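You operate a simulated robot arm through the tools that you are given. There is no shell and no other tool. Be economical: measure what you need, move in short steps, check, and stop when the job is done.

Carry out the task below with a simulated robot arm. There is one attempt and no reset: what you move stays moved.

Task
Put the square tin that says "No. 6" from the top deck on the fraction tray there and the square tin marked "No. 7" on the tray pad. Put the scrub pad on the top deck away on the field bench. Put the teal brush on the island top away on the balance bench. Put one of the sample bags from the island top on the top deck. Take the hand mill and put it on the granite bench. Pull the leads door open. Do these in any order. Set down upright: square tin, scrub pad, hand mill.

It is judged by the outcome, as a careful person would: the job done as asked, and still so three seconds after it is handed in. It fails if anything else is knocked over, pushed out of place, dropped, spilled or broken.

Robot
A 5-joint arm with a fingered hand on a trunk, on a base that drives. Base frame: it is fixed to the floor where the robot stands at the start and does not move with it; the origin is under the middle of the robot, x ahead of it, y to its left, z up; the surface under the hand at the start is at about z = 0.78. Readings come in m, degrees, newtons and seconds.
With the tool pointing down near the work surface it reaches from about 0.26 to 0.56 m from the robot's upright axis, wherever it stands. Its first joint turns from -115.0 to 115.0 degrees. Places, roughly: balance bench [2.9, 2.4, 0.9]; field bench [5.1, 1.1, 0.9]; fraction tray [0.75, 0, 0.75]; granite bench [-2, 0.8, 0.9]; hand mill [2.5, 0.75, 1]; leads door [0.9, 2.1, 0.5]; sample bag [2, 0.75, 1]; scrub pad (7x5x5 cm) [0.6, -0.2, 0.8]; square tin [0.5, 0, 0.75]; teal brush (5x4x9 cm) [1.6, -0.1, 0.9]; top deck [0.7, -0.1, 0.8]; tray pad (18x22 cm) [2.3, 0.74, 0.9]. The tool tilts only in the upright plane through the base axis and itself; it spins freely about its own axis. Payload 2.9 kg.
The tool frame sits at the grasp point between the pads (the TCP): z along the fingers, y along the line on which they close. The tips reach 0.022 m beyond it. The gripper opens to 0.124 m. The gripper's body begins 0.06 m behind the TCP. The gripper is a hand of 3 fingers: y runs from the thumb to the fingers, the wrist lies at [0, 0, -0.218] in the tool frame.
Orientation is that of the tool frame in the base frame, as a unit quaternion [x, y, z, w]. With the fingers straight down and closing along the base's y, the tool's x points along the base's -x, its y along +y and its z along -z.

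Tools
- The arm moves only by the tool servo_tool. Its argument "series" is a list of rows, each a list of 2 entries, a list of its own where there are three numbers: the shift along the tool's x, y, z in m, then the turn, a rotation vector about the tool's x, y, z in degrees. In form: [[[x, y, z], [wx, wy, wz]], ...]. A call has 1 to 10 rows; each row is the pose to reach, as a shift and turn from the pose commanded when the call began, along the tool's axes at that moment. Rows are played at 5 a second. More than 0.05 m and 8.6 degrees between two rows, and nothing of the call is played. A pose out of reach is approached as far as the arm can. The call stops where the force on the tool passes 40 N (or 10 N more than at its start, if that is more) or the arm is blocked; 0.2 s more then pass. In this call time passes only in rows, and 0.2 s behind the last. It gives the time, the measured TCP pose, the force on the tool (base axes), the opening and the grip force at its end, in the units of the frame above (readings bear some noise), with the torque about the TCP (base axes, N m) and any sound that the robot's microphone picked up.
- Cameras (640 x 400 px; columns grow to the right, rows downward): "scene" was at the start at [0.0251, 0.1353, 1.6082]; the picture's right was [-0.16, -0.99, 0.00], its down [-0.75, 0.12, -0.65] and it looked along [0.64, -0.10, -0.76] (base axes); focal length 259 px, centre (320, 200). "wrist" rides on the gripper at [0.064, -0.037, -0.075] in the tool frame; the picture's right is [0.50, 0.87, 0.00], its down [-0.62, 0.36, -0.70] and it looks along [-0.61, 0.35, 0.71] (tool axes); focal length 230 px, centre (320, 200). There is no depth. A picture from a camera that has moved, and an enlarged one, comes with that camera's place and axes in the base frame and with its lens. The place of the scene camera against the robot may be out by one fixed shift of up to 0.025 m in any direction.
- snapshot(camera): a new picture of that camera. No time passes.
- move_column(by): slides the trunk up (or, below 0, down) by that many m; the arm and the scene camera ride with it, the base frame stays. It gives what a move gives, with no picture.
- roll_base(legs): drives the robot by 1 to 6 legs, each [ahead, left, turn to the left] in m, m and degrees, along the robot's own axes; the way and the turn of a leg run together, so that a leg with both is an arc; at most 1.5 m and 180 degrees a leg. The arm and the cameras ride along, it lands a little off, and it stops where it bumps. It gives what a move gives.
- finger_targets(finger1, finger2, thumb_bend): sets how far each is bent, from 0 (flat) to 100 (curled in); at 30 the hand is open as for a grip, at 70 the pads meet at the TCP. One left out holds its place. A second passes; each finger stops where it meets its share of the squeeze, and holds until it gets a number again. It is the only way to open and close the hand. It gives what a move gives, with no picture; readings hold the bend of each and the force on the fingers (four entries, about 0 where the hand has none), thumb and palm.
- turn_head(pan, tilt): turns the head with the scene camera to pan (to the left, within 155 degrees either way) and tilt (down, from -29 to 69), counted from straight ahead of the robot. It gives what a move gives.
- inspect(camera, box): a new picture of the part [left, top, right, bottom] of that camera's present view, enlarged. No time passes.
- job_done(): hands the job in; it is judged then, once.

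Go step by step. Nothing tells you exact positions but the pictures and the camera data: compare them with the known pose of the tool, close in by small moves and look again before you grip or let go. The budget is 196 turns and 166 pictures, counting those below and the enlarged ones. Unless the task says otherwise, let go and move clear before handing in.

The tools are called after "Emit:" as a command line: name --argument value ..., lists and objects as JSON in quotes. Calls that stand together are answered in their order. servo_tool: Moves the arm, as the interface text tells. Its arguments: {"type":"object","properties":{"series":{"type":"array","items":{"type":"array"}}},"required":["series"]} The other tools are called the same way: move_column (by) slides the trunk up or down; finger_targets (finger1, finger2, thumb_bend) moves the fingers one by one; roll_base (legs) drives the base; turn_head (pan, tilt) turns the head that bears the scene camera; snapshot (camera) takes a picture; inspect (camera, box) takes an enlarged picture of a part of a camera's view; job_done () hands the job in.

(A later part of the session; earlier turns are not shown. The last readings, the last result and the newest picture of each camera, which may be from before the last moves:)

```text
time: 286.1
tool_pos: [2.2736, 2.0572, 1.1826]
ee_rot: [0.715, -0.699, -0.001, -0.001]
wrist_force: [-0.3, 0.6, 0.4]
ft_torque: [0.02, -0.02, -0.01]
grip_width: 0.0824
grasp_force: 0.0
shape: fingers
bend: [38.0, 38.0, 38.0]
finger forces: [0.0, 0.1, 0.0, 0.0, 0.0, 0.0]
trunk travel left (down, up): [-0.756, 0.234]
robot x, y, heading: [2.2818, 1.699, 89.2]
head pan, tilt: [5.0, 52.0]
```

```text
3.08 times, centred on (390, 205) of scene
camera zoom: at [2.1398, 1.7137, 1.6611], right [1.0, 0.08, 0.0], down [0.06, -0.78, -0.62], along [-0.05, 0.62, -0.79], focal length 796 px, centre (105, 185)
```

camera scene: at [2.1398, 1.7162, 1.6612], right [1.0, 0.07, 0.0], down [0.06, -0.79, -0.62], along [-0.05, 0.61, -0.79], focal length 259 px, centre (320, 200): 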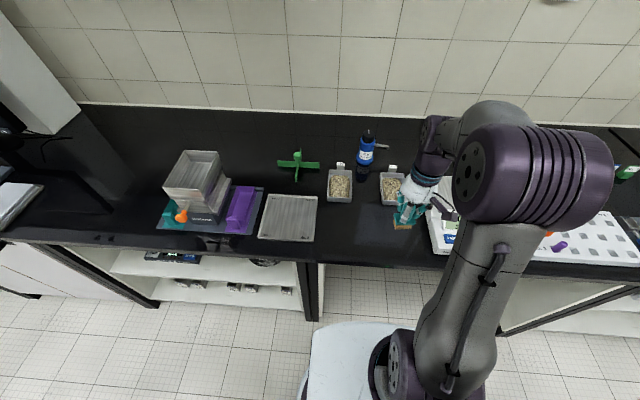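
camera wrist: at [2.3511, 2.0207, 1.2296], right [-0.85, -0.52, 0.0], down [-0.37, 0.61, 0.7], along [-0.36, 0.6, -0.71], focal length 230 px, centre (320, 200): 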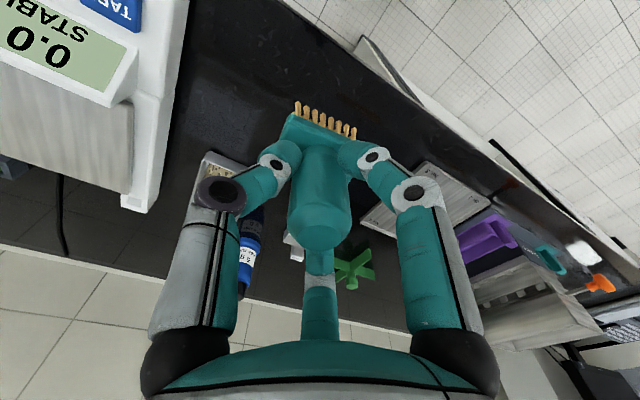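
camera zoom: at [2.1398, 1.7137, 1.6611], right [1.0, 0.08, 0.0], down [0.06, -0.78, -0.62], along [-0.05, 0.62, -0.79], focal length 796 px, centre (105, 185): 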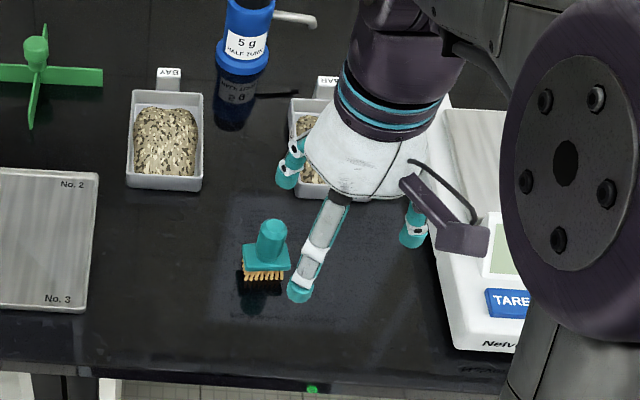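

The brush stands on the balance bench. Next is the hand mill: I'll turn around to face the island at x≈2.58.

Emit:
roll_base --legs '[[-0.38, 0, 0], [0, 0, 90], [0, 0, 90.6], [0, 0.3, 0]]'

Emit:
turn_head --pan 0 --tilt 50

Emit:
snapshot --camera "scene"

Emit:
snapshot --camera "wrist"

```text
time: 297.8
tool_pos: [2.5837, 0.947, 1.1829]
ee_rot: [0.7, 0.714, 0.0, 0.0]
wrist_force: [-0.3, 0.1, -0.9]
ft_torque: [-0.01, 0.03, 0.02]
grip_width: 0.0825
grasp_force: 0.0
shape: fingers
bend: [38.0, 38.0, 38.0]
finger forces: [0.0, 0.1, 0.0, 0.1, 0.0, 0.0]
trunk travel left (down, up): [-0.756, 0.234]
robot x, y, heading: [2.5761, 1.3127, -90.7]
head pan, tilt: [5.0, 52.0]
```

```text
time: 298.5
tool_pos: [2.5833, 0.9475, 1.1816]
ee_rot: [0.699, 0.715, 0.0, 0.0]
wrist_force: [-1.2, -0.1, 0.3]
ft_torque: [-0.02, 0.0, -0.01]
grip_width: 0.0826
grasp_force: 0.0
shape: fingers
bend: [38.0, 38.0, 38.0]
finger forces: [0.1, 0.0, 0.0, 0.1, 0.1, 0.1]
trunk travel left (down, up): [-0.756, 0.234]
robot x, y, heading: [2.5748, 1.3096, -91.0]
head pan, tilt: [0.0, 50.0]
```

```text
73 pictures are left
camera scene: at [2.7292, 1.2948, 1.6637], right [-1.0, 0.01, 0.0], down [0.01, 0.77, -0.64], along [-0.01, -0.64, -0.77], focal length 259 px, centre (320, 200)
```

scene: 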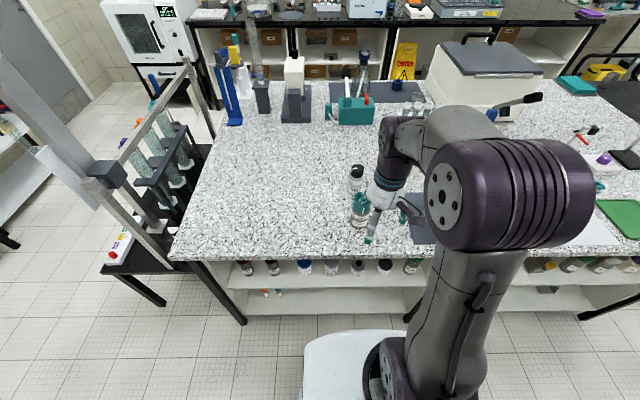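

```text
72 pictures are left
camera wrist: at [2.5451, 1.0106, 1.2565], right [0.86, 0.52, 0.0], down [0.37, -0.61, 0.7], along [0.36, -0.6, -0.71], focal length 230 px, centre (320, 200)
```

wrist: 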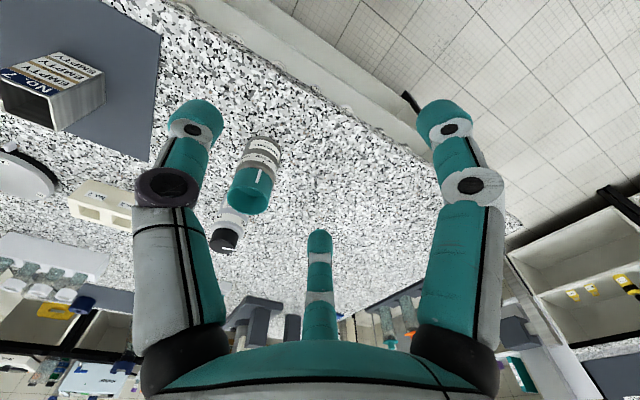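

The hand mill stands at about (2.571, 0.752), roughly 12 cm tall and 6.5 cm wide. I'll open the fingers, nudge closer and move above it.

Emit:
finger_targets --finger1 28 --finger2 28 --thumb_bend 28

Emit:
roll_base --legs '[[0.06, 0, 0]]'

Emit:
servo_tool --series '[[[-0.045, -0.005, 0.0], [0, 0, 0]], [[-0.09, -0.01, 0.02], [0, 0, 0]], [[-0.135, -0.015, 0.04], [0, 0, 0]], [[-0.135, -0.015, 0.08], [0, 0, 0]], [[-0.135, -0.015, 0.115], [0, 0, 0]]]'

Emit:
snapshot --camera "wrist"

```text
time: 299.5
tool_pos: [2.5849, 0.9477, 1.1814]
ee_rot: [0.7, 0.714, 0.0, -0.001]
wrist_force: [0.1, -0.2, 0.7]
ft_torque: [0.0, 0.02, -0.01]
grip_width: 0.1069
grasp_force: 0.1
shape: fingers
bend: [28.0, 28.0, 28.0]
finger forces: [0.0, 0.1, 0.0, 0.1, 0.0, 0.0]
trunk travel left (down, up): [-0.756, 0.234]
robot x, y, heading: [2.5737, 1.3104, -90.7]
head pan, tilt: [0.0, 50.0]
```

```text
time: 300.4
tool_pos: [2.5837, 0.8853, 1.1821]
ee_rot: [0.7, 0.714, 0.0, 0.0]
wrist_force: [0.2, -0.7, -0.5]
ft_torque: [0.01, 0.01, -0.01]
grip_width: 0.1071
grasp_force: 0.1
shape: fingers
bend: [28.0, 28.0, 28.0]
finger forces: [0.0, 0.0, 0.0, 0.1, 0.0, 0.0]
trunk travel left (down, up): [-0.756, 0.234]
robot x, y, heading: [2.5788, 1.2501, -90.7]
head pan, tilt: [0.0, 50.0]
```

```text
time: 301.6
tool_pos: [2.5708, 0.7512, 1.0675]
ee_rot: [0.7, 0.714, 0.0, 0.0]
wrist_force: [0.0, 1.1, -0.4]
ft_torque: [0.01, -0.02, -0.01]
grip_width: 0.1072
grasp_force: 0.1
shape: fingers
bend: [28.0, 28.0, 28.0]
finger forces: [0.1, 0.0, 0.1, 0.1, 0.0, 0.0]
trunk travel left (down, up): [-0.756, 0.234]
robot x, y, heading: [2.5741, 1.2456, -90.7]
head pan, tilt: [0.0, 50.0]
```

```text
71 pictures are left
camera wrist: at [2.5322, 0.8138, 1.1409], right [0.85, 0.52, 0.0], down [0.37, -0.61, 0.7], along [0.36, -0.6, -0.71], focal length 230 px, centre (320, 200)
```

wrist: 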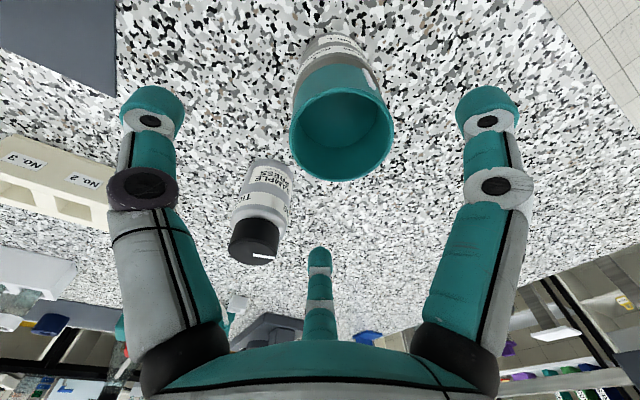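

The mill is centred to within a few mm. I'll shift slightly, lower, and grip.

Emit:
servo_tool --series '[[[0.006, 0.002, 0.02], [0, 0, 0]], [[0.007, 0.003, 0.05], [0, 0, 0]], [[0.007, 0.003, 0.075], [0, 0, 0]], [[0.007, 0.003, 0.09], [0, 0, 0]]]'

Emit:
snapshot --camera "wrist"

```text
time: 302.6
tool_pos: [2.5737, 0.7591, 0.9761]
ee_rot: [0.7, 0.714, 0.0, 0.001]
wrist_force: [0.1, 0.2, 1.5]
ft_torque: [0.04, -0.01, 0.02]
grip_width: 0.1074
grasp_force: 0.7
shape: fingers
bend: [28.0, 28.0, 28.0]
finger forces: [1.4, 0.0, 0.0, 0.0, 0.0, 0.0]
trunk travel left (down, up): [-0.756, 0.234]
robot x, y, heading: [2.5746, 1.2497, -90.7]
head pan, tilt: [0.0, 50.0]
```

```text
70 pictures are left
camera wrist: at [2.5347, 0.8219, 1.0513], right [0.85, 0.52, 0.0], down [0.37, -0.61, 0.7], along [0.36, -0.6, -0.71], focal length 230 px, centre (320, 200)
```

wrist: 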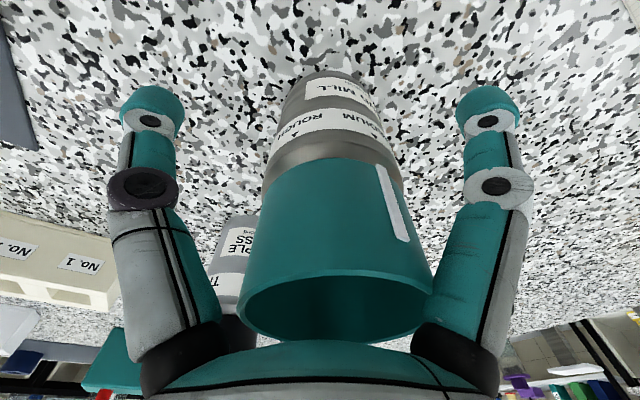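

The rim is close to the palm, so I'll raise 8 mm and then close on the body.

Emit:
servo_tool --series '[[[0, 0.002, -0.004], [0, 0, 0]], [[0, 0.002, -0.008], [0, 0, 0]]]'

Emit:
finger_targets --finger1 58 --finger2 58 --thumb_bend 58

Emit:
snapshot --camera "wrist"

```text
time: 303.2
tool_pos: [2.576, 0.7598, 0.9854]
ee_rot: [0.7, 0.715, 0.0, 0.0]
wrist_force: [0.1, 0.2, -0.4]
ft_torque: [0.0, -0.03, 0.01]
grip_width: 0.1069
grasp_force: 0.1
shape: fingers
bend: [28.0, 28.0, 28.0]
finger forces: [0.0, 0.1, 0.0, 0.1, 0.1, 0.1]
trunk travel left (down, up): [-0.756, 0.234]
robot x, y, heading: [2.5753, 1.2486, -90.7]
head pan, tilt: [0.0, 50.0]
```

```text
time: 304.2
tool_pos: [2.5764, 0.7584, 0.9848]
ee_rot: [0.699, 0.715, 0.0, -0.001]
wrist_force: [0.4, 0.9, 0.1]
ft_torque: [0.03, 0.01, 0.01]
grip_width: 0.0478
grasp_force: 6.7
shape: fingers
bend: [49.0, 53.0, 53.0]
finger forces: [5.2, 2.8, 0.0, 0.1, 4.6, 0.1]
trunk travel left (down, up): [-0.756, 0.234]
robot x, y, heading: [2.5767, 1.2522, -90.5]
head pan, tilt: [0.0, 50.0]
```

```text
69 pictures are left
camera wrist: at [2.537, 0.8221, 1.0597], right [0.85, 0.52, 0.0], down [0.37, -0.61, 0.7], along [0.36, -0.6, -0.71], focal length 230 px, centre (320, 200)
```

wrist: 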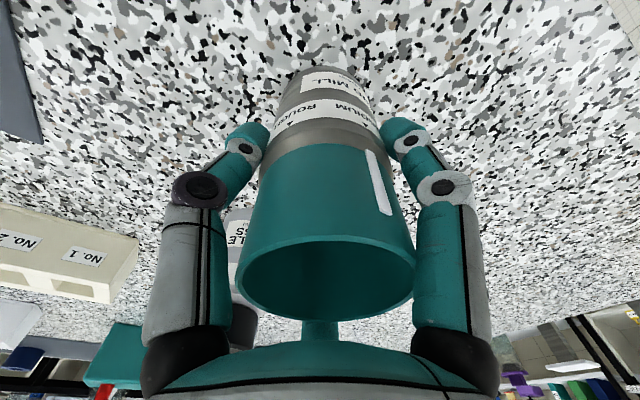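

Gripped at 6.7 N; I'll squeeze somewhat more, then lift straight up.

Emit:
finger_targets --finger1 63 --finger2 63 --thumb_bend 63

Emit:
servo_tool --series '[[[0, 0, -0.01], [0, 0, 0]], [[0, 0, -0.03], [0, 0, 0]], [[0, 0, -0.06], [0, 0, 0]], [[0, 0, -0.1], [0, 0, 0]], [[0, 0, -0.14], [0, 0, 0]]]'

Emit:
snapshot --camera "wrist"

```text
time: 305.2
tool_pos: [2.5759, 0.759, 0.9853]
ee_rot: [0.7, 0.714, 0.0, 0.001]
wrist_force: [-1.5, -0.5, 0.5]
ft_torque: [-0.04, 0.07, 0.05]
grip_width: 0.0473
grasp_force: 12.2
shape: fingers
bend: [49.0, 53.0, 55.0]
finger forces: [7.1, 6.6, 0.0, 0.0, 10.1, 0.0]
trunk travel left (down, up): [-0.756, 0.234]
robot x, y, heading: [2.575, 1.2541, -90.7]
head pan, tilt: [0.0, 50.0]
```

```text
time: 306.4
tool_pos: [2.5758, 0.7591, 1.1256]
ee_rot: [0.7, 0.714, 0.0, 0.0]
wrist_force: [-0.3, -0.1, -5.0]
ft_torque: [0.01, 0.03, -0.02]
grip_width: 0.0469
grasp_force: 11.5
shape: fingers
bend: [49.0, 53.0, 55.0]
finger forces: [7.6, 6.5, 0.1, 0.1, 9.5, 0.0]
trunk travel left (down, up): [-0.756, 0.234]
robot x, y, heading: [2.5754, 1.2535, -90.9]
head pan, tilt: [0.0, 50.0]
```

```text
68 pictures are left
camera wrist: at [2.5372, 0.8226, 1.2004], right [0.85, 0.52, 0.0], down [0.37, -0.61, 0.7], along [0.36, -0.6, -0.71], focal length 230 px, centre (320, 200)
```

wrist: 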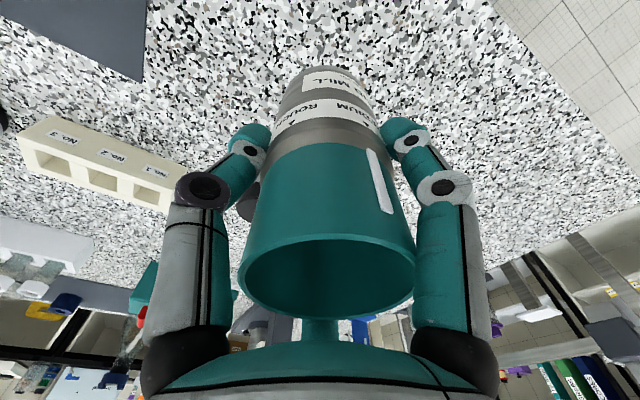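

The mill is held (about 5 N weight). I'll retract, turn toward the back wall, and drive to the granite bench.

Emit:
servo_tool --series '[[[0.03, 0, -0.01], [0, 0, 0]], [[0.06, 0, -0.02], [0, 0, 0]], [[0.09, 0, -0.035], [0, 0, 0]], [[0.12, 0, -0.05], [0, 0, 0]]]'

Emit:
roll_base --legs '[[-0.12, 0, 0], [0, 0, -89.2], [1.5, 0, 0], [1.4, 0, 0], [0.2, 0.5, 0]]'

Emit:
turn_head --pan 0 --tilt 30

Emit:
snapshot --camera "scene"

```text
time: 307.4
tool_pos: [2.5739, 0.882, 1.1751]
ee_rot: [0.699, 0.715, 0.0, 0.001]
wrist_force: [0.1, 0.9, -5.1]
ft_torque: [-0.03, 0.04, 0.01]
grip_width: 0.0469
grasp_force: 11.9
shape: fingers
bend: [49.0, 53.0, 55.0]
finger forces: [7.9, 6.6, 0.0, 0.0, 9.5, 0.0]
trunk travel left (down, up): [-0.756, 0.234]
robot x, y, heading: [2.5736, 1.2489, -90.6]
head pan, tilt: [0.0, 50.0]
```

```text
time: 328.8
tool_pos: [-0.8899, 0.8408, 1.1733]
ee_rot: [1.0, 0.021, 0.0, 0.0]
wrist_force: [-0.1, -0.7, -5.3]
ft_torque: [0.0, 0.02, -0.01]
grip_width: 0.0467
grasp_force: 11.9
shape: fingers
bend: [49.0, 53.0, 55.0]
finger forces: [7.4, 6.5, 0.1, 0.0, 9.2, 0.0]
trunk travel left (down, up): [-0.756, 0.234]
robot x, y, heading: [-0.5163, 0.8477, -179.6]
head pan, tilt: [0.0, 50.0]
```

```text
time: 329.6
tool_pos: [-0.8897, 0.8399, 1.1744]
ee_rot: [1.0, 0.02, 0.0, 0.0]
wrist_force: [0.0, -0.9, -5.4]
ft_torque: [0.0, -0.02, -0.01]
grip_width: 0.0467
grasp_force: 11.1
shape: fingers
bend: [49.0, 53.0, 55.0]
finger forces: [7.3, 6.5, 0.1, 0.0, 9.3, 0.1]
trunk travel left (down, up): [-0.756, 0.234]
robot x, y, heading: [-0.5178, 0.8423, -179.7]
head pan, tilt: [0.0, 30.0]
```

```text
67 pictures are left
camera scene: at [-0.5398, 0.7053, 1.6932], right [-0.01, 1.0, 0.0], down [0.5, 0.0, -0.87], along [-0.87, -0.01, -0.5], focal length 259 px, centre (320, 200)
```

scene: 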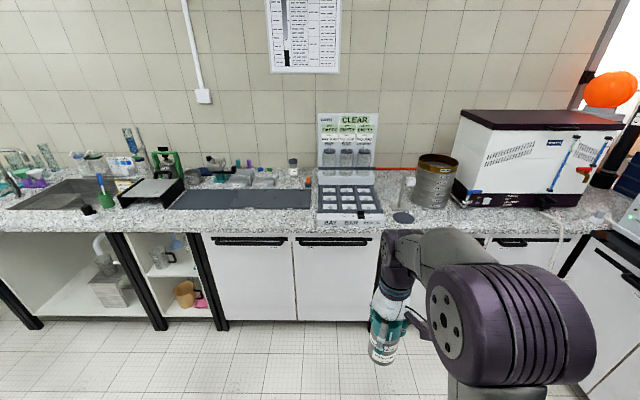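

Emit:
inspect --camera "scene" --box '[150, 130, 470, 245]'

```text
2.00 times, centred on (310, 188) of scene
camera zoom: at [-0.5398, 0.7053, 1.6932], right [-0.01, 1.0, 0.0], down [0.5, 0.0, -0.87], along [-0.87, -0.01, -0.5], focal length 518 px, centre (340, 225)
```

zoom: 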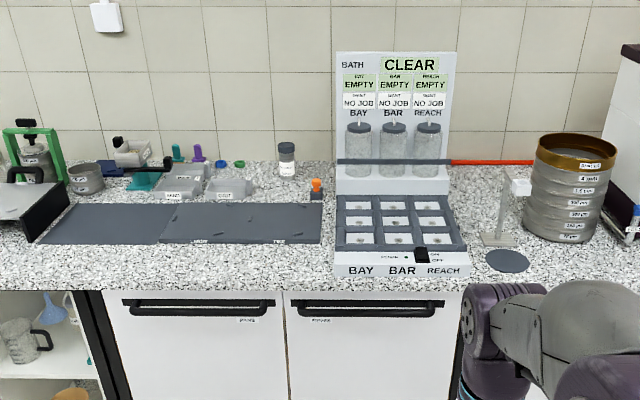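

There's a clear front strip about 20 cm deep at (-1.70, 0.40). I'll drive there.

Emit:
roll_base --legs '[[0.3, 0.44, 0], [0.4, 0, 0]]'

Emit:
turn_head --pan 0 --tilt 52

Emit:
snapshot --camera "scene"

Emit:
snapshot --camera "wrist"

```text
time: 334.8
tool_pos: [-1.5882, 0.4011, 1.1731]
ee_rot: [1.0, 0.02, 0.0, 0.0]
wrist_force: [-0.4, 0.2, -6.1]
ft_torque: [0.01, 0.01, -0.03]
grip_width: 0.0466
grasp_force: 11.7
shape: fingers
bend: [49.0, 53.0, 55.0]
finger forces: [7.3, 6.4, 0.0, 0.0, 9.2, 0.0]
trunk travel left (down, up): [-0.756, 0.234]
robot x, y, heading: [-1.2159, 0.4061, -179.4]
head pan, tilt: [0.0, 30.0]
```

```text
time: 335.6
tool_pos: [-1.5883, 0.4021, 1.1735]
ee_rot: [1.0, 0.02, 0.0, 0.001]
wrist_force: [-0.6, 1.4, -5.1]
ft_torque: [0.03, 0.05, 0.0]
grip_width: 0.0467
grasp_force: 10.9
shape: fingers
bend: [49.0, 53.0, 55.0]
finger forces: [7.6, 6.6, 0.1, 0.1, 9.2, 0.0]
trunk travel left (down, up): [-0.756, 0.234]
robot x, y, heading: [-1.2146, 0.4085, -179.9]
head pan, tilt: [0.0, 52.0]
```

```text
65 pictures are left
camera scene: at [-1.2224, 0.2652, 1.6612], right [0.0, 1.0, 0.0], down [0.79, 0.0, -0.62], along [-0.62, 0.0, -0.79], focal length 259 px, centre (320, 200)
```

scene: 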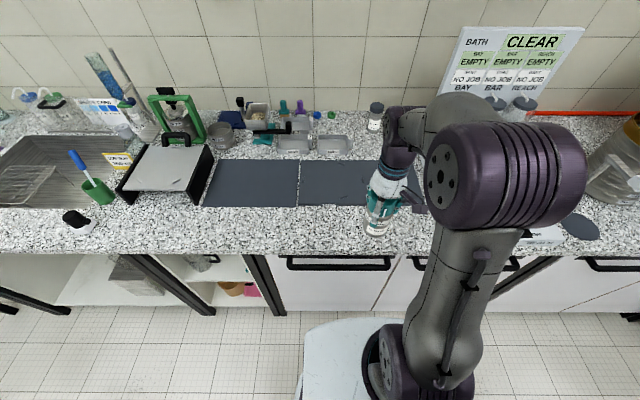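

```text
64 pictures are left
camera wrist: at [-1.5254, 0.4409, 1.2485], right [0.53, -0.85, 0.0], down [-0.6, -0.38, 0.7], along [-0.59, -0.37, -0.71], focal length 230 px, centre (320, 200)
```

wrist: 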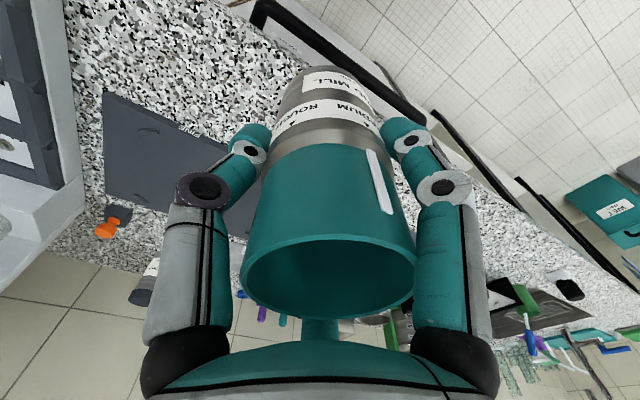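

The strip's middle is at x≈-1.70. I'll reach out and lower.

Emit:
servo_tool --series '[[[-0.035, 0, 0.02], [0, 0, 0]], [[-0.07, 0, 0.045], [0, 0, 0]], [[-0.1, 0, 0.075], [0, 0, 0]], [[-0.112, 0, 0.11], [0, 0, 0]], [[-0.112, 0, 0.145], [0, 0, 0]], [[-0.112, 0, 0.165], [0, 0, 0]], [[-0.112, 0, 0.176], [0, 0, 0]]]'

Emit:
inspect --camera "scene" --box '[280, 140, 460, 280]'

```text
time: 337.2
tool_pos: [-1.6998, 0.3971, 0.9966]
ee_rot: [1.0, 0.02, 0.001, 0.001]
wrist_force: [-0.3, 0.8, -4.6]
ft_torque: [-0.01, 0.01, -0.01]
grip_width: 0.0467
grasp_force: 11.2
shape: fingers
bend: [49.0, 53.0, 55.0]
finger forces: [7.6, 6.8, 0.1, 0.1, 9.0, 0.0]
trunk travel left (down, up): [-0.756, 0.234]
robot x, y, heading: [-1.2165, 0.4065, -179.7]
head pan, tilt: [0.0, 52.0]
```

```text
2.86 times, centred on (370, 210) of scene
camera zoom: at [-1.223, 0.2652, 1.6611], right [0.0, 1.0, 0.0], down [0.79, 0.0, -0.62], along [-0.62, 0.0, -0.79], focal length 739 px, centre (177, 171)
```

zoom: 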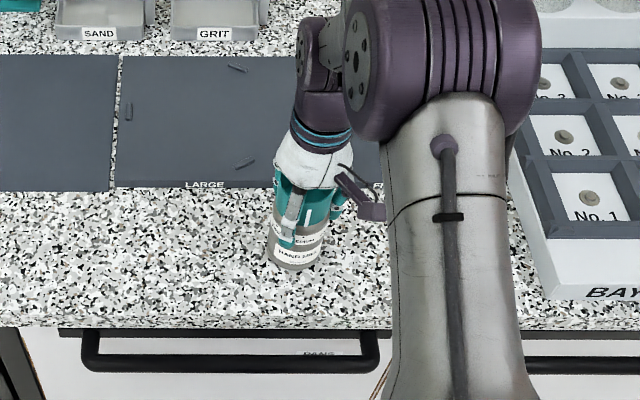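

Mill is over the free strip. Lowering the last centimetre by small steps.

Emit:
servo_tool --series '[[[0, 0, 0.004], [0, 0, 0]], [[0, 0, 0.007], [0, 0, 0]], [[0, 0, 0.009], [0, 0, 0]], [[0, 0, 0.011], [0, 0, 0]]]'

```text
time: 338.2
tool_pos: [-1.6991, 0.3973, 0.9866]
ee_rot: [1.0, 0.02, 0.0, -0.001]
wrist_force: [-0.5, 0.6, -5.4]
ft_torque: [-0.01, 0.03, 0.02]
grip_width: 0.0469
grasp_force: 12.2
shape: fingers
bend: [49.0, 53.0, 55.0]
finger forces: [7.6, 6.7, 0.0, 0.0, 9.1, 0.0]
trunk travel left (down, up): [-0.756, 0.234]
robot x, y, heading: [-1.2169, 0.4068, -179.9]
head pan, tilt: [0.0, 52.0]
```

Emit:
servo_tool --series '[[[0, 0, 0.001], [0, 0, 0]], [[0, 0, 0.002], [0, 0, 0]], [[0, 0, 0.003], [0, 0, 0]], [[0, 0, 0.004], [0, 0, 0]]]'

```text
time: 339.2
tool_pos: [-1.6989, 0.3966, 0.9839]
ee_rot: [1.0, 0.018, -0.003, -0.001]
wrist_force: [-1.5, 2.7, 14.6]
ft_torque: [0.05, 0.02, 0.06]
grip_width: 0.0468
grasp_force: 13.7
shape: fingers
bend: [49.0, 53.0, 55.0]
finger forces: [8.0, 7.5, 0.0, 0.0, 11.2, 0.1]
trunk travel left (down, up): [-0.756, 0.234]
robot x, y, heading: [-1.2127, 0.4084, -179.6]
head pan, tilt: [0.0, 52.0]
```

The mill has touched down. Releasing in two steps and lifting clear.

Emit:
finger_targets --finger1 43 --finger2 43 --thumb_bend 43

Emit:
finger_targets --finger1 28 --finger2 28 --thumb_bend 28

Emit:
servo_tool --series '[[[0, 0, -0.03], [0, 0, 0]], [[0, 0, -0.07], [0, 0, 0]], [[0, 0, -0.11], [0, 0, 0]], [[0, 0, -0.15], [0, 0, 0]], [[0.04, 0, -0.17], [0, 0, 0]], [[0.08, 0, -0.19], [0, 0, 0]], [[0.12, 0, -0.2], [0, 0, 0]]]'

Emit:
inspect --camera "scene" --box '[280, 140, 460, 280]'

```text
time: 340.2
tool_pos: [-1.6986, 0.3965, 0.9824]
ee_rot: [1.0, 0.02, 0.0, 0.0]
wrist_force: [-0.4, -0.4, -0.1]
ft_torque: [-0.01, -0.02, 0.0]
grip_width: 0.0683
grasp_force: 0.1
shape: fingers
bend: [43.0, 43.0, 43.0]
finger forces: [0.1, 0.0, 0.0, 0.0, 0.0, 0.0]
trunk travel left (down, up): [-0.756, 0.234]
robot x, y, heading: [-1.2161, 0.4077, -179.5]
head pan, tilt: [0.0, 52.0]
```

```text
time: 341.2
tool_pos: [-1.6997, 0.3966, 0.9833]
ee_rot: [1.0, 0.019, 0.0, -0.001]
wrist_force: [0.2, 0.2, 0.4]
ft_torque: [-0.02, 0.0, 0.01]
grip_width: 0.107
grasp_force: 0.0
shape: fingers
bend: [28.0, 28.0, 28.0]
finger forces: [0.0, 0.0, 0.0, 0.0, 0.0, 0.0]
trunk travel left (down, up): [-0.756, 0.234]
robot x, y, heading: [-1.2182, 0.4088, -179.6]
head pan, tilt: [0.0, 52.0]
```

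```text
time: 342.8
tool_pos: [-1.577, 0.4028, 1.1844]
ee_rot: [1.0, 0.019, -0.001, -0.001]
wrist_force: [0.9, -0.6, 0.2]
ft_torque: [-0.01, 0.03, 0.02]
grip_width: 0.107
grasp_force: 0.1
shape: fingers
bend: [28.0, 28.0, 28.0]
finger forces: [0.0, 0.1, 0.0, 0.1, 0.0, 0.0]
trunk travel left (down, up): [-0.756, 0.234]
robot x, y, heading: [-1.2122, 0.407, -179.8]
head pan, tilt: [0.0, 52.0]
```

```text
2.86 times, centred on (370, 210) of scene
camera zoom: at [-1.2196, 0.2653, 1.6611], right [0.0, 1.0, 0.0], down [0.79, 0.0, -0.62], along [-0.62, 0.0, -0.79], focal length 739 px, centre (177, 171)
```

zoom: 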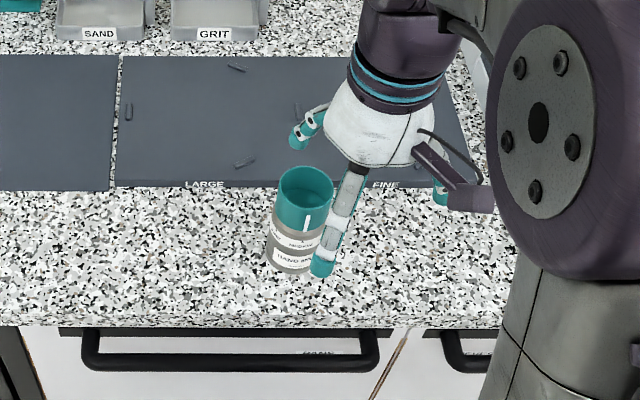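

The mill is on the granite bench. Last is the leads door: I'll drive to face the left-wall cabinet at x≈0.9.

Emit:
roll_base --legs '[[-0.35, 0, 0], [0, 0.0, -90], [0.9, 0, 0], [0, -1.4, 0], [0, -0.3, 0]]'

Emit:
turn_head --pan 0 --tilt 45

Emit:
snapshot --camera "scene"

```text
time: 361.5
tool_pos: [0.8252, 1.6868, 1.184]
ee_rot: [0.72, -0.694, -0.001, 0.001]
wrist_force: [0.5, 0.0, -0.2]
ft_torque: [0.01, 0.02, 0.0]
grip_width: 0.1068
grasp_force: 0.1
shape: fingers
bend: [28.0, 28.0, 28.0]
finger forces: [0.1, 0.0, 0.0, 0.0, 0.0, 0.0]
trunk travel left (down, up): [-0.756, 0.234]
robot x, y, heading: [0.8292, 1.3275, 90.2]
head pan, tilt: [0.0, 52.0]
```

```text
time: 362.2
tool_pos: [0.8244, 1.6882, 1.1834]
ee_rot: [0.72, -0.694, 0.0, 0.001]
wrist_force: [0.7, 0.5, -0.3]
ft_torque: [0.02, -0.02, 0.02]
grip_width: 0.1071
grasp_force: 0.0
shape: fingers
bend: [28.0, 28.0, 28.0]
finger forces: [0.0, 0.0, 0.0, 0.1, 0.0, 0.1]
trunk travel left (down, up): [-0.756, 0.234]
robot x, y, heading: [0.828, 1.3222, 89.9]
head pan, tilt: [0.0, 45.0]
```

```text
61 pictures are left
camera scene: at [0.693, 1.3473, 1.6707], right [1.0, 0.0, 0.0], down [0.0, -0.71, -0.71], along [0.0, 0.71, -0.71], focal length 259 px, centre (320, 200)
```

scene: 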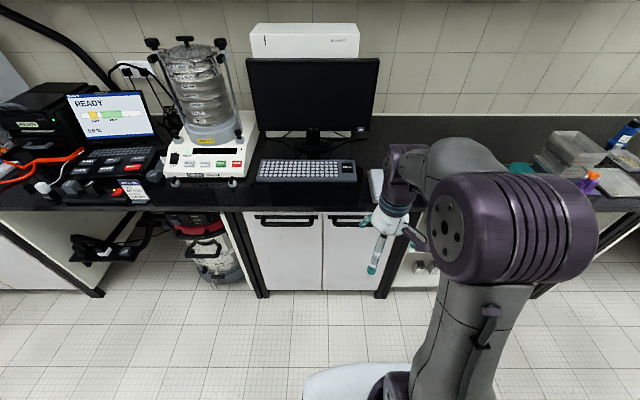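

The double-door cabinet is below the monitor. I'll zoom to see any door labels.

Emit:
inspect --camera "scene" --box '[230, 195, 400, 300]'

Emit:
inspect --camera "wrist" --box '[100, 0, 640, 330]'

```text
3.76 times, centred on (315, 248) of scene
camera zoom: at [0.693, 1.3473, 1.6707], right [1.0, 0.0, 0.0], down [0.0, -0.71, -0.71], along [0.0, 0.71, -0.71], focal length 974 px, centre (339, 21)
```

zoom: 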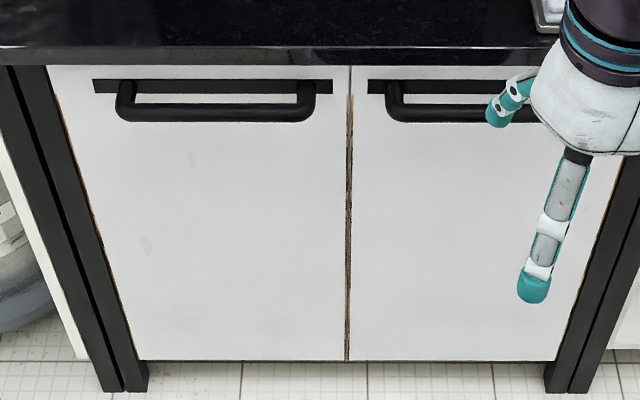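

```text
1.19 times, centred on (370, 165) of wrist
camera zoom: at [0.8641, 1.6243, 1.2578], right [-0.85, -0.53, 0.0], down [-0.38, 0.6, 0.7], along [-0.37, 0.59, -0.71], focal length 273 px, centre (261, 242)
```

zoom: 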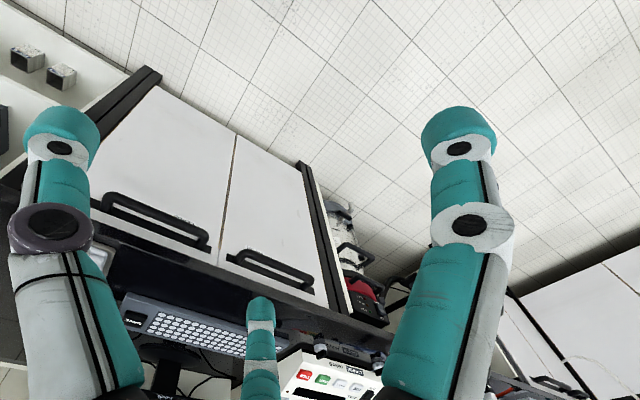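

The position (0.9, 2.1) matches the right-hand door (seam at x≈0.70). I'll lower the trunk to look at handles and labels from a lower angle.

Emit:
move_column --by -0.55

Emit:
turn_head --pan -5 --tilt 25

Emit:
snapshot --camera "scene"

Emit:
snapshot --camera "wrist"

```text
refused: -0.55 is not a number from -0.4 to 0.4
```

```text
time: 363.0
tool_pos: [0.8253, 1.6867, 1.182]
ee_rot: [0.72, -0.694, 0.0, 0.001]
wrist_force: [0.5, -0.1, 1.2]
ft_torque: [-0.01, 0.01, 0.0]
grip_width: 0.1068
grasp_force: 0.0
shape: fingers
bend: [28.0, 28.0, 28.0]
finger forces: [0.0, 0.1, 0.1, 0.0, 0.0, 0.0]
trunk travel left (down, up): [-0.756, 0.234]
robot x, y, heading: [0.8273, 1.3252, 90.2]
head pan, tilt: [-5.0, 25.0]
```

```text
58 pictures are left
camera scene: at [0.7007, 1.3579, 1.7012], right [1.0, -0.08, 0.0], down [-0.04, -0.42, -0.91], along [0.08, 0.9, -0.42], focal length 259 px, centre (320, 200)
```

scene: 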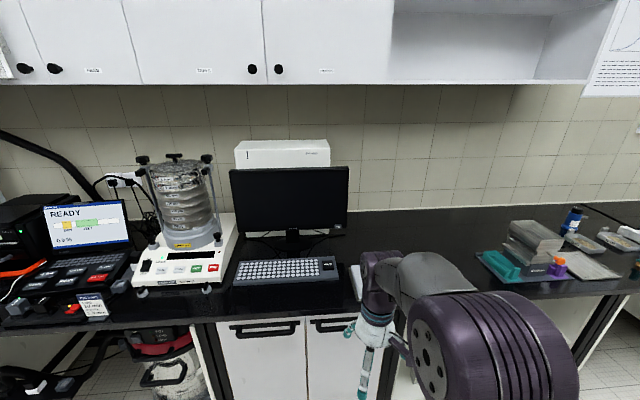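

```text
57 pictures are left
camera wrist: at [0.8639, 1.6243, 1.2578], right [-0.85, -0.53, 0.0], down [-0.38, 0.6, 0.7], along [-0.37, 0.59, -0.71], focal length 230 px, centre (320, 200)
```

wrist: 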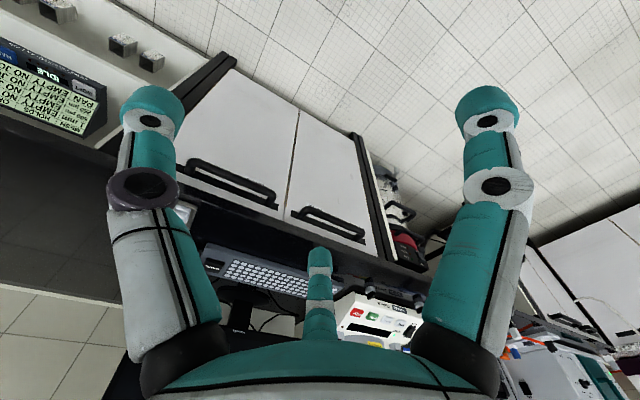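

Column moves are limited to 0.4 per call; I'll go down 0.4 and look again.

Emit:
move_column --by -0.4

Emit:
turn_head --pan -5 --tilt 32

Emit:
snapshot --camera "scene"

Emit:
snapshot --camera "wrist"

```text
time: 366.8
tool_pos: [0.8241, 1.6852, 0.7841]
ee_rot: [0.72, -0.694, 0.0, 0.0]
wrist_force: [-0.3, 0.2, 0.4]
ft_torque: [0.0, -0.04, -0.03]
grip_width: 0.1072
grasp_force: 0.0
shape: fingers
bend: [28.0, 28.0, 28.0]
finger forces: [0.0, 0.0, 0.1, 0.0, 0.0, 0.0]
trunk travel left (down, up): [-0.356, 0.634]
robot x, y, heading: [0.8297, 1.3234, 90.5]
head pan, tilt: [-5.0, 25.0]
```

```text
time: 367.5
tool_pos: [0.8251, 1.6884, 0.7829]
ee_rot: [0.72, -0.694, 0.0, 0.0]
wrist_force: [0.1, -0.7, 0.5]
ft_torque: [0.0, -0.02, -0.04]
grip_width: 0.1072
grasp_force: 0.0
shape: fingers
bend: [28.0, 28.0, 28.0]
finger forces: [0.0, 0.1, 0.0, 0.1, 0.1, 0.0]
trunk travel left (down, up): [-0.356, 0.634]
robot x, y, heading: [0.8319, 1.3238, 90.4]
head pan, tilt: [-5.0, 32.0]
```

```text
56 pictures are left
camera scene: at [0.7005, 1.3553, 1.2902], right [1.0, -0.08, 0.0], down [-0.04, -0.53, -0.85], along [0.07, 0.85, -0.53], focal length 259 px, centre (320, 200)
```

scene: 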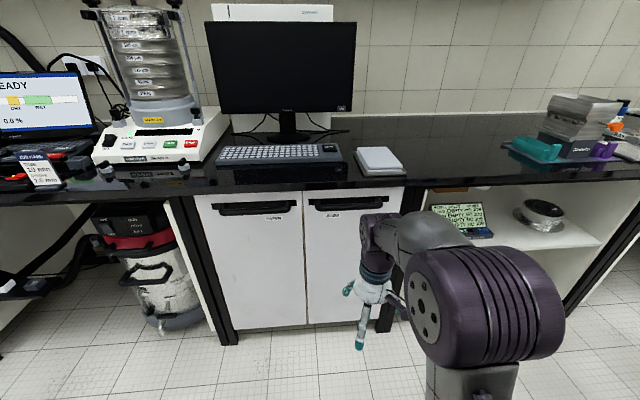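

```text
55 pictures are left
camera wrist: at [0.8639, 1.6243, 0.8578], right [-0.85, -0.53, 0.0], down [-0.38, 0.6, 0.7], along [-0.37, 0.59, -0.71], focal length 230 px, centre (320, 200)
```

wrist: 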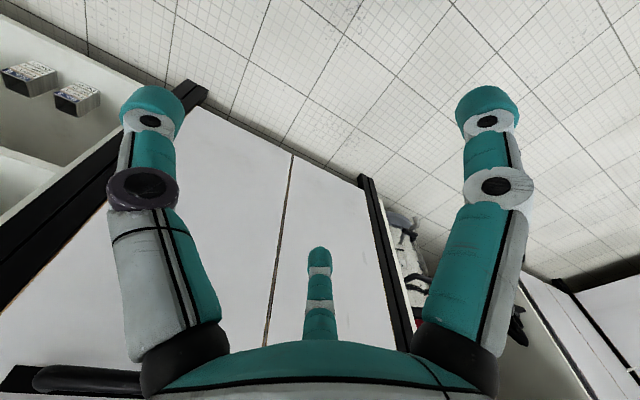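

Emit:
inspect --camera "scene" --box '[190, 180, 420, 330]'

Emit:
inspect --camera "scene" --box '[250, 190, 400, 240]'

```text
2.67 times, centred on (305, 255) of scene
camera zoom: at [0.7005, 1.3553, 1.2902], right [1.0, -0.08, 0.0], down [-0.04, -0.53, -0.85], along [0.07, 0.85, -0.53], focal length 690 px, centre (360, 53)
```

zoom: 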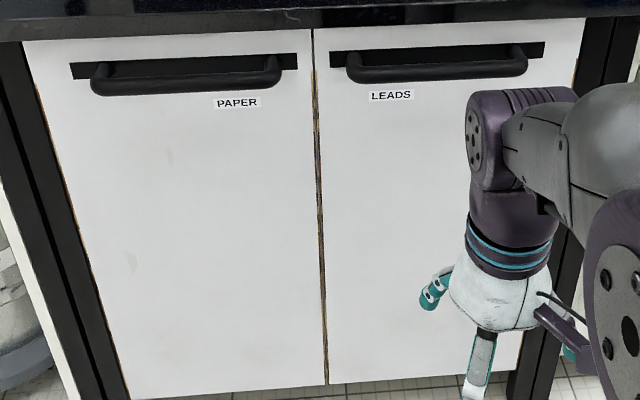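

```text
4.27 times, centred on (325, 215) of scene
camera zoom: at [0.7005, 1.3553, 1.2902], right [1.0, -0.08, 0.0], down [-0.04, -0.53, -0.85], along [0.07, 0.85, -0.53], focal length 1104 px, centre (299, 136)
```

zoom: 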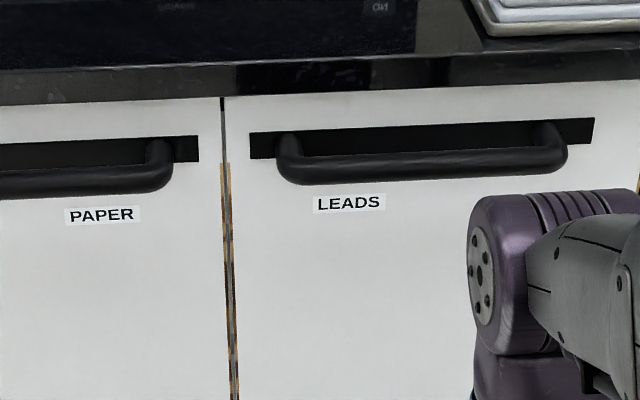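

The right-hand door is labelled LEADS, with the label at its left (opening) edge, so it hinges on the right; its bar handle spans x≈0.75–0.96 at z≈0.83. I'll tilt the hand to horizontal, pointing at the door.

Emit:
servo_tool --series '[[[0, 0, 0], [0, 0, 2]]]'

Emit:
servo_tool --series '[[[-0.0322, 0, -0.0024], [0, -8.5, 0]], [[-0.0637, 0, -0.0095], [0, -17, 0]], [[-0.0939, 0, -0.0212], [0, -25.5, 0]], [[-0.1219, 0, -0.0373], [0, -34, 0]], [[-0.1473, 0, -0.0573], [0, -42.5, 0]], [[-0.1694, 0, -0.0808], [0, -51, 0]]]'

Emit:
servo_tool --series '[[[-0.0296, 0, -0.002], [0, -7.8, 0]], [[-0.0586, 0, -0.008], [0, -15.6, 0]], [[-0.0866, 0, -0.0179], [0, -23.4, 0]], [[-0.1129, 0, -0.0315], [0, -31.2, 0]], [[-0.1372, 0, -0.0486], [0, -39, 0]]]'

Emit:
servo_tool --series '[[[0, 0, 0], [0, 0, 8.5]], [[0, 0, 0], [0, 0, 17]], [[0, 0, 0], [0, 0, 25.5]], [[0, 0, 0], [0, 0, 34]], [[0, 0, 0], [0, 0, 42.5]], [[0, 0, 0], [0, 0, 51]]]'

Emit:
servo_tool --series '[[[0, 0, 0], [0, 0, 7.8]], [[0, 0, 0], [0, 0, 15.6]], [[0, 0, 0], [0, 0, 23.4]], [[0, 0, 0], [0, 0, 31.2]], [[0, 0, 0], [0, 0, 39]]]'

Emit:
snapshot --camera "wrist"

Emit:
snapshot --camera "scene"

```text
time: 367.9
tool_pos: [0.8257, 1.6874, 0.7829]
ee_rot: [0.708, -0.706, 0.0, 0.0]
wrist_force: [-0.3, 0.0, -1.4]
ft_torque: [0.01, 0.0, 0.01]
grip_width: 0.107
grasp_force: 0.1
shape: fingers
bend: [28.0, 28.0, 28.0]
finger forces: [0.0, 0.0, 0.0, 0.0, 0.1, 0.1]
trunk travel left (down, up): [-0.356, 0.634]
robot x, y, heading: [0.8289, 1.3219, 90.4]
head pan, tilt: [-5.0, 32.0]
```

```text
time: 369.3
tool_pos: [0.8251, 1.8566, 0.8646]
ee_rot: [0.639, -0.637, -0.306, -0.304]
wrist_force: [0.2, -0.1, -0.3]
ft_torque: [0.02, -0.04, -0.03]
grip_width: 0.1071
grasp_force: 0.0
shape: fingers
bend: [28.0, 28.0, 28.0]
finger forces: [0.0, 0.0, 0.0, 0.0, 0.1, 0.0]
trunk travel left (down, up): [-0.356, 0.634]
robot x, y, heading: [0.8273, 1.3221, 90.2]
head pan, tilt: [-5.0, 32.0]
```

```text
time: 370.5
tool_pos: [0.8255, 1.9066, 1.0015]
ee_rot: [-0.501, 0.498, 0.502, 0.499]
wrist_force: [0.4, 0.4, 0.1]
ft_torque: [0.0, 0.01, 0.0]
grip_width: 0.1073
grasp_force: 0.0
shape: fingers
bend: [28.0, 28.0, 28.0]
finger forces: [0.0, 0.0, 0.0, 0.1, 0.0, 0.0]
trunk travel left (down, up): [-0.356, 0.634]
robot x, y, heading: [0.8305, 1.324, 90.3]
head pan, tilt: [-5.0, 32.0]
```

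```text
time: 371.9
tool_pos: [0.8247, 1.9052, 1.0004]
ee_rot: [-0.238, 0.665, 0.668, 0.233]
wrist_force: [-0.1, 0.6, -0.1]
ft_torque: [-0.05, 0.01, 0.04]
grip_width: 0.1069
grasp_force: 0.0
shape: fingers
bend: [28.0, 28.0, 28.0]
finger forces: [0.0, 0.1, 0.0, 0.0, 0.0, 0.0]
trunk travel left (down, up): [-0.356, 0.634]
robot x, y, heading: [0.8286, 1.3236, 90.2]
head pan, tilt: [-5.0, 32.0]
```

```text
time: 373.1
tool_pos: [0.8251, 1.9045, 1.0006]
ee_rot: [-0.002, 0.707, 0.707, -0.004]
wrist_force: [-0.7, -0.5, -0.4]
ft_torque: [0.01, 0.04, 0.0]
grip_width: 0.1071
grasp_force: 0.1
shape: fingers
bend: [28.0, 28.0, 28.0]
finger forces: [0.1, 0.0, 0.0, 0.1, 0.1, 0.1]
trunk travel left (down, up): [-0.356, 0.634]
robot x, y, heading: [0.8256, 1.3214, 90.1]
head pan, tilt: [-5.0, 32.0]
```

```text
52 pictures are left
camera wrist: at [0.7611, 1.8291, 0.9639], right [-0.5, 0.0, 0.87], down [0.62, -0.7, 0.35], along [0.6, 0.72, 0.35], focal length 230 px, centre (320, 200)
```

wrist: 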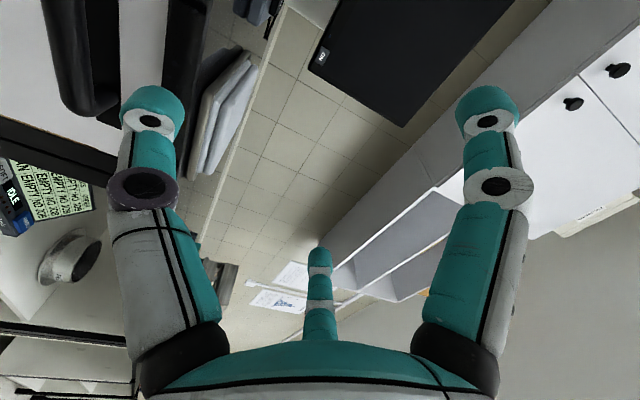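

```text
51 pictures are left
camera scene: at [0.7005, 1.3553, 1.2902], right [1.0, -0.08, 0.0], down [-0.04, -0.53, -0.85], along [0.07, 0.84, -0.53], focal length 259 px, centre (320, 200)
```

scene: 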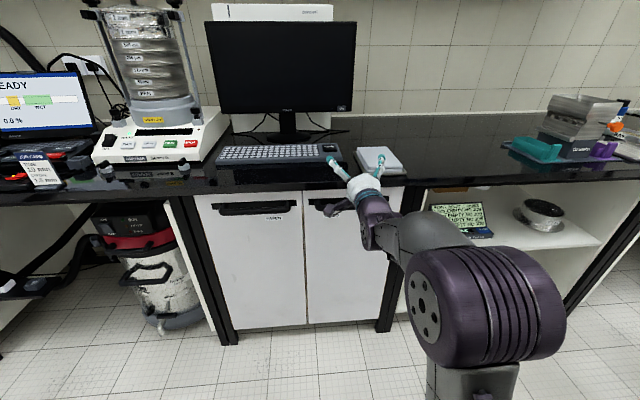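

The hand now points horizontally at the cabinet. I'll lower the trunk so that it comes level with the handle.

Emit:
move_column --by -0.17

Emit:
finger_targets --finger1 42 --finger2 42 --thumb_bend 42

Emit:
snapshot --camera "wrist"

Emit:
snapshot --camera "scene"

```text
time: 375.0
tool_pos: [0.8252, 1.905, 0.8316]
ee_rot: [-0.003, 0.707, 0.707, -0.003]
wrist_force: [0.1, 1.6, -1.1]
ft_torque: [-0.03, 0.01, 0.0]
grip_width: 0.1071
grasp_force: 0.1
shape: fingers
bend: [28.0, 28.0, 28.0]
finger forces: [0.0, 0.0, 0.0, 0.0, 0.1, 0.1]
trunk travel left (down, up): [-0.186, 0.804]
robot x, y, heading: [0.8278, 1.3227, 89.9]
head pan, tilt: [-5.0, 32.0]
```

```text
time: 376.0
tool_pos: [0.8261, 1.905, 0.8309]
ee_rot: [-0.003, 0.708, 0.706, -0.002]
wrist_force: [0.3, 0.2, -0.7]
ft_torque: [0.0, 0.02, 0.0]
grip_width: 0.0723
grasp_force: 0.0
shape: fingers
bend: [42.0, 42.0, 42.0]
finger forces: [0.1, 0.0, 0.0, 0.0, 0.0, 0.0]
trunk travel left (down, up): [-0.186, 0.804]
robot x, y, heading: [0.8279, 1.3225, 89.9]
head pan, tilt: [-5.0, 32.0]
```

```text
50 pictures are left
camera wrist: at [0.7613, 1.8291, 0.7938], right [-0.5, 0.0, 0.87], down [0.62, -0.7, 0.36], along [0.6, 0.72, 0.35], focal length 230 px, centre (320, 200)
```

wrist: 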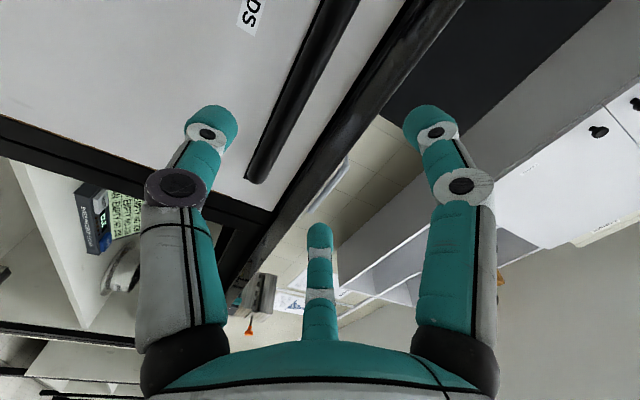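

```text
49 pictures are left
camera scene: at [0.7005, 1.3553, 1.1202], right [1.0, -0.08, 0.0], down [-0.04, -0.53, -0.85], along [0.07, 0.84, -0.53], focal length 259 px, centre (320, 200)
```

scene: 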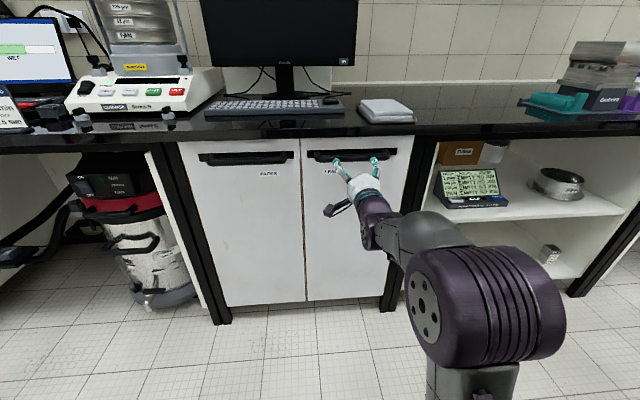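

The bar lies at y≈2.05, z≈0.813. I'll drop the hand 18 mm, shift to x≈0.80 and advance partway.

Emit:
servo_tool --series '[[[0.013, -0.009, 0.02], [0, 0, 0]], [[0.026, -0.018, 0.04], [0, 0, 0]], [[0.026, -0.018, 0.065], [0, 0, 0]], [[0.026, -0.018, 0.085], [0, 0, 0]]]'

Emit:
snapshot --camera "wrist"

Emit:
inspect --camera "scene" --box '[270, 110, 450, 230]'

```text
time: 377.0
tool_pos: [0.816, 1.9915, 0.8136]
ee_rot: [-0.008, 0.707, 0.707, -0.007]
wrist_force: [-0.9, -0.1, 0.6]
ft_torque: [-0.02, -0.02, -0.03]
grip_width: 0.0721
grasp_force: 0.1
shape: fingers
bend: [42.0, 42.0, 42.0]
finger forces: [0.0, 0.1, 0.0, 0.1, 0.0, 0.1]
out of reach, approached as far as the arm can: row 1, 2, 3, 4
trunk travel left (down, up): [-0.186, 0.804]
robot x, y, heading: [0.8226, 1.3169, 89.9]
head pan, tilt: [-5.0, 32.0]
```

```text
48 pictures are left
camera wrist: at [0.7531, 1.9141, 0.7759], right [-0.5, -0.01, 0.87], down [0.63, -0.69, 0.36], along [0.59, 0.73, 0.35], focal length 230 px, centre (320, 200)
```

wrist: 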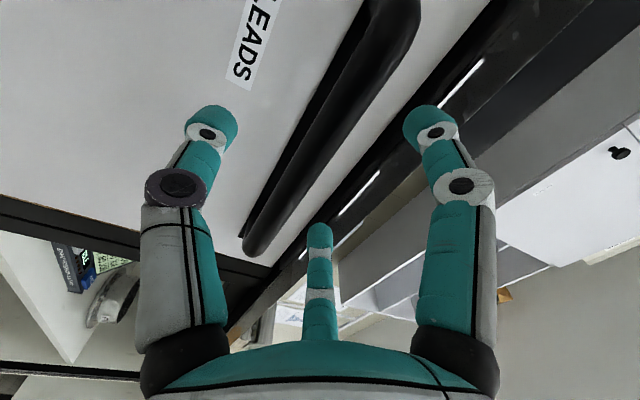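

```text
3.33 times, centred on (360, 170) of scene
camera zoom: at [0.7005, 1.3553, 1.1201], right [1.0, -0.08, 0.0], down [-0.04, -0.53, -0.85], along [0.07, 0.84, -0.53], focal length 862 px, centre (187, 300)
```

zoom: 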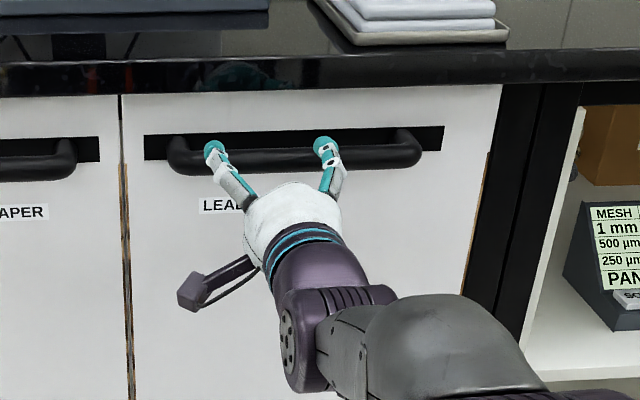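

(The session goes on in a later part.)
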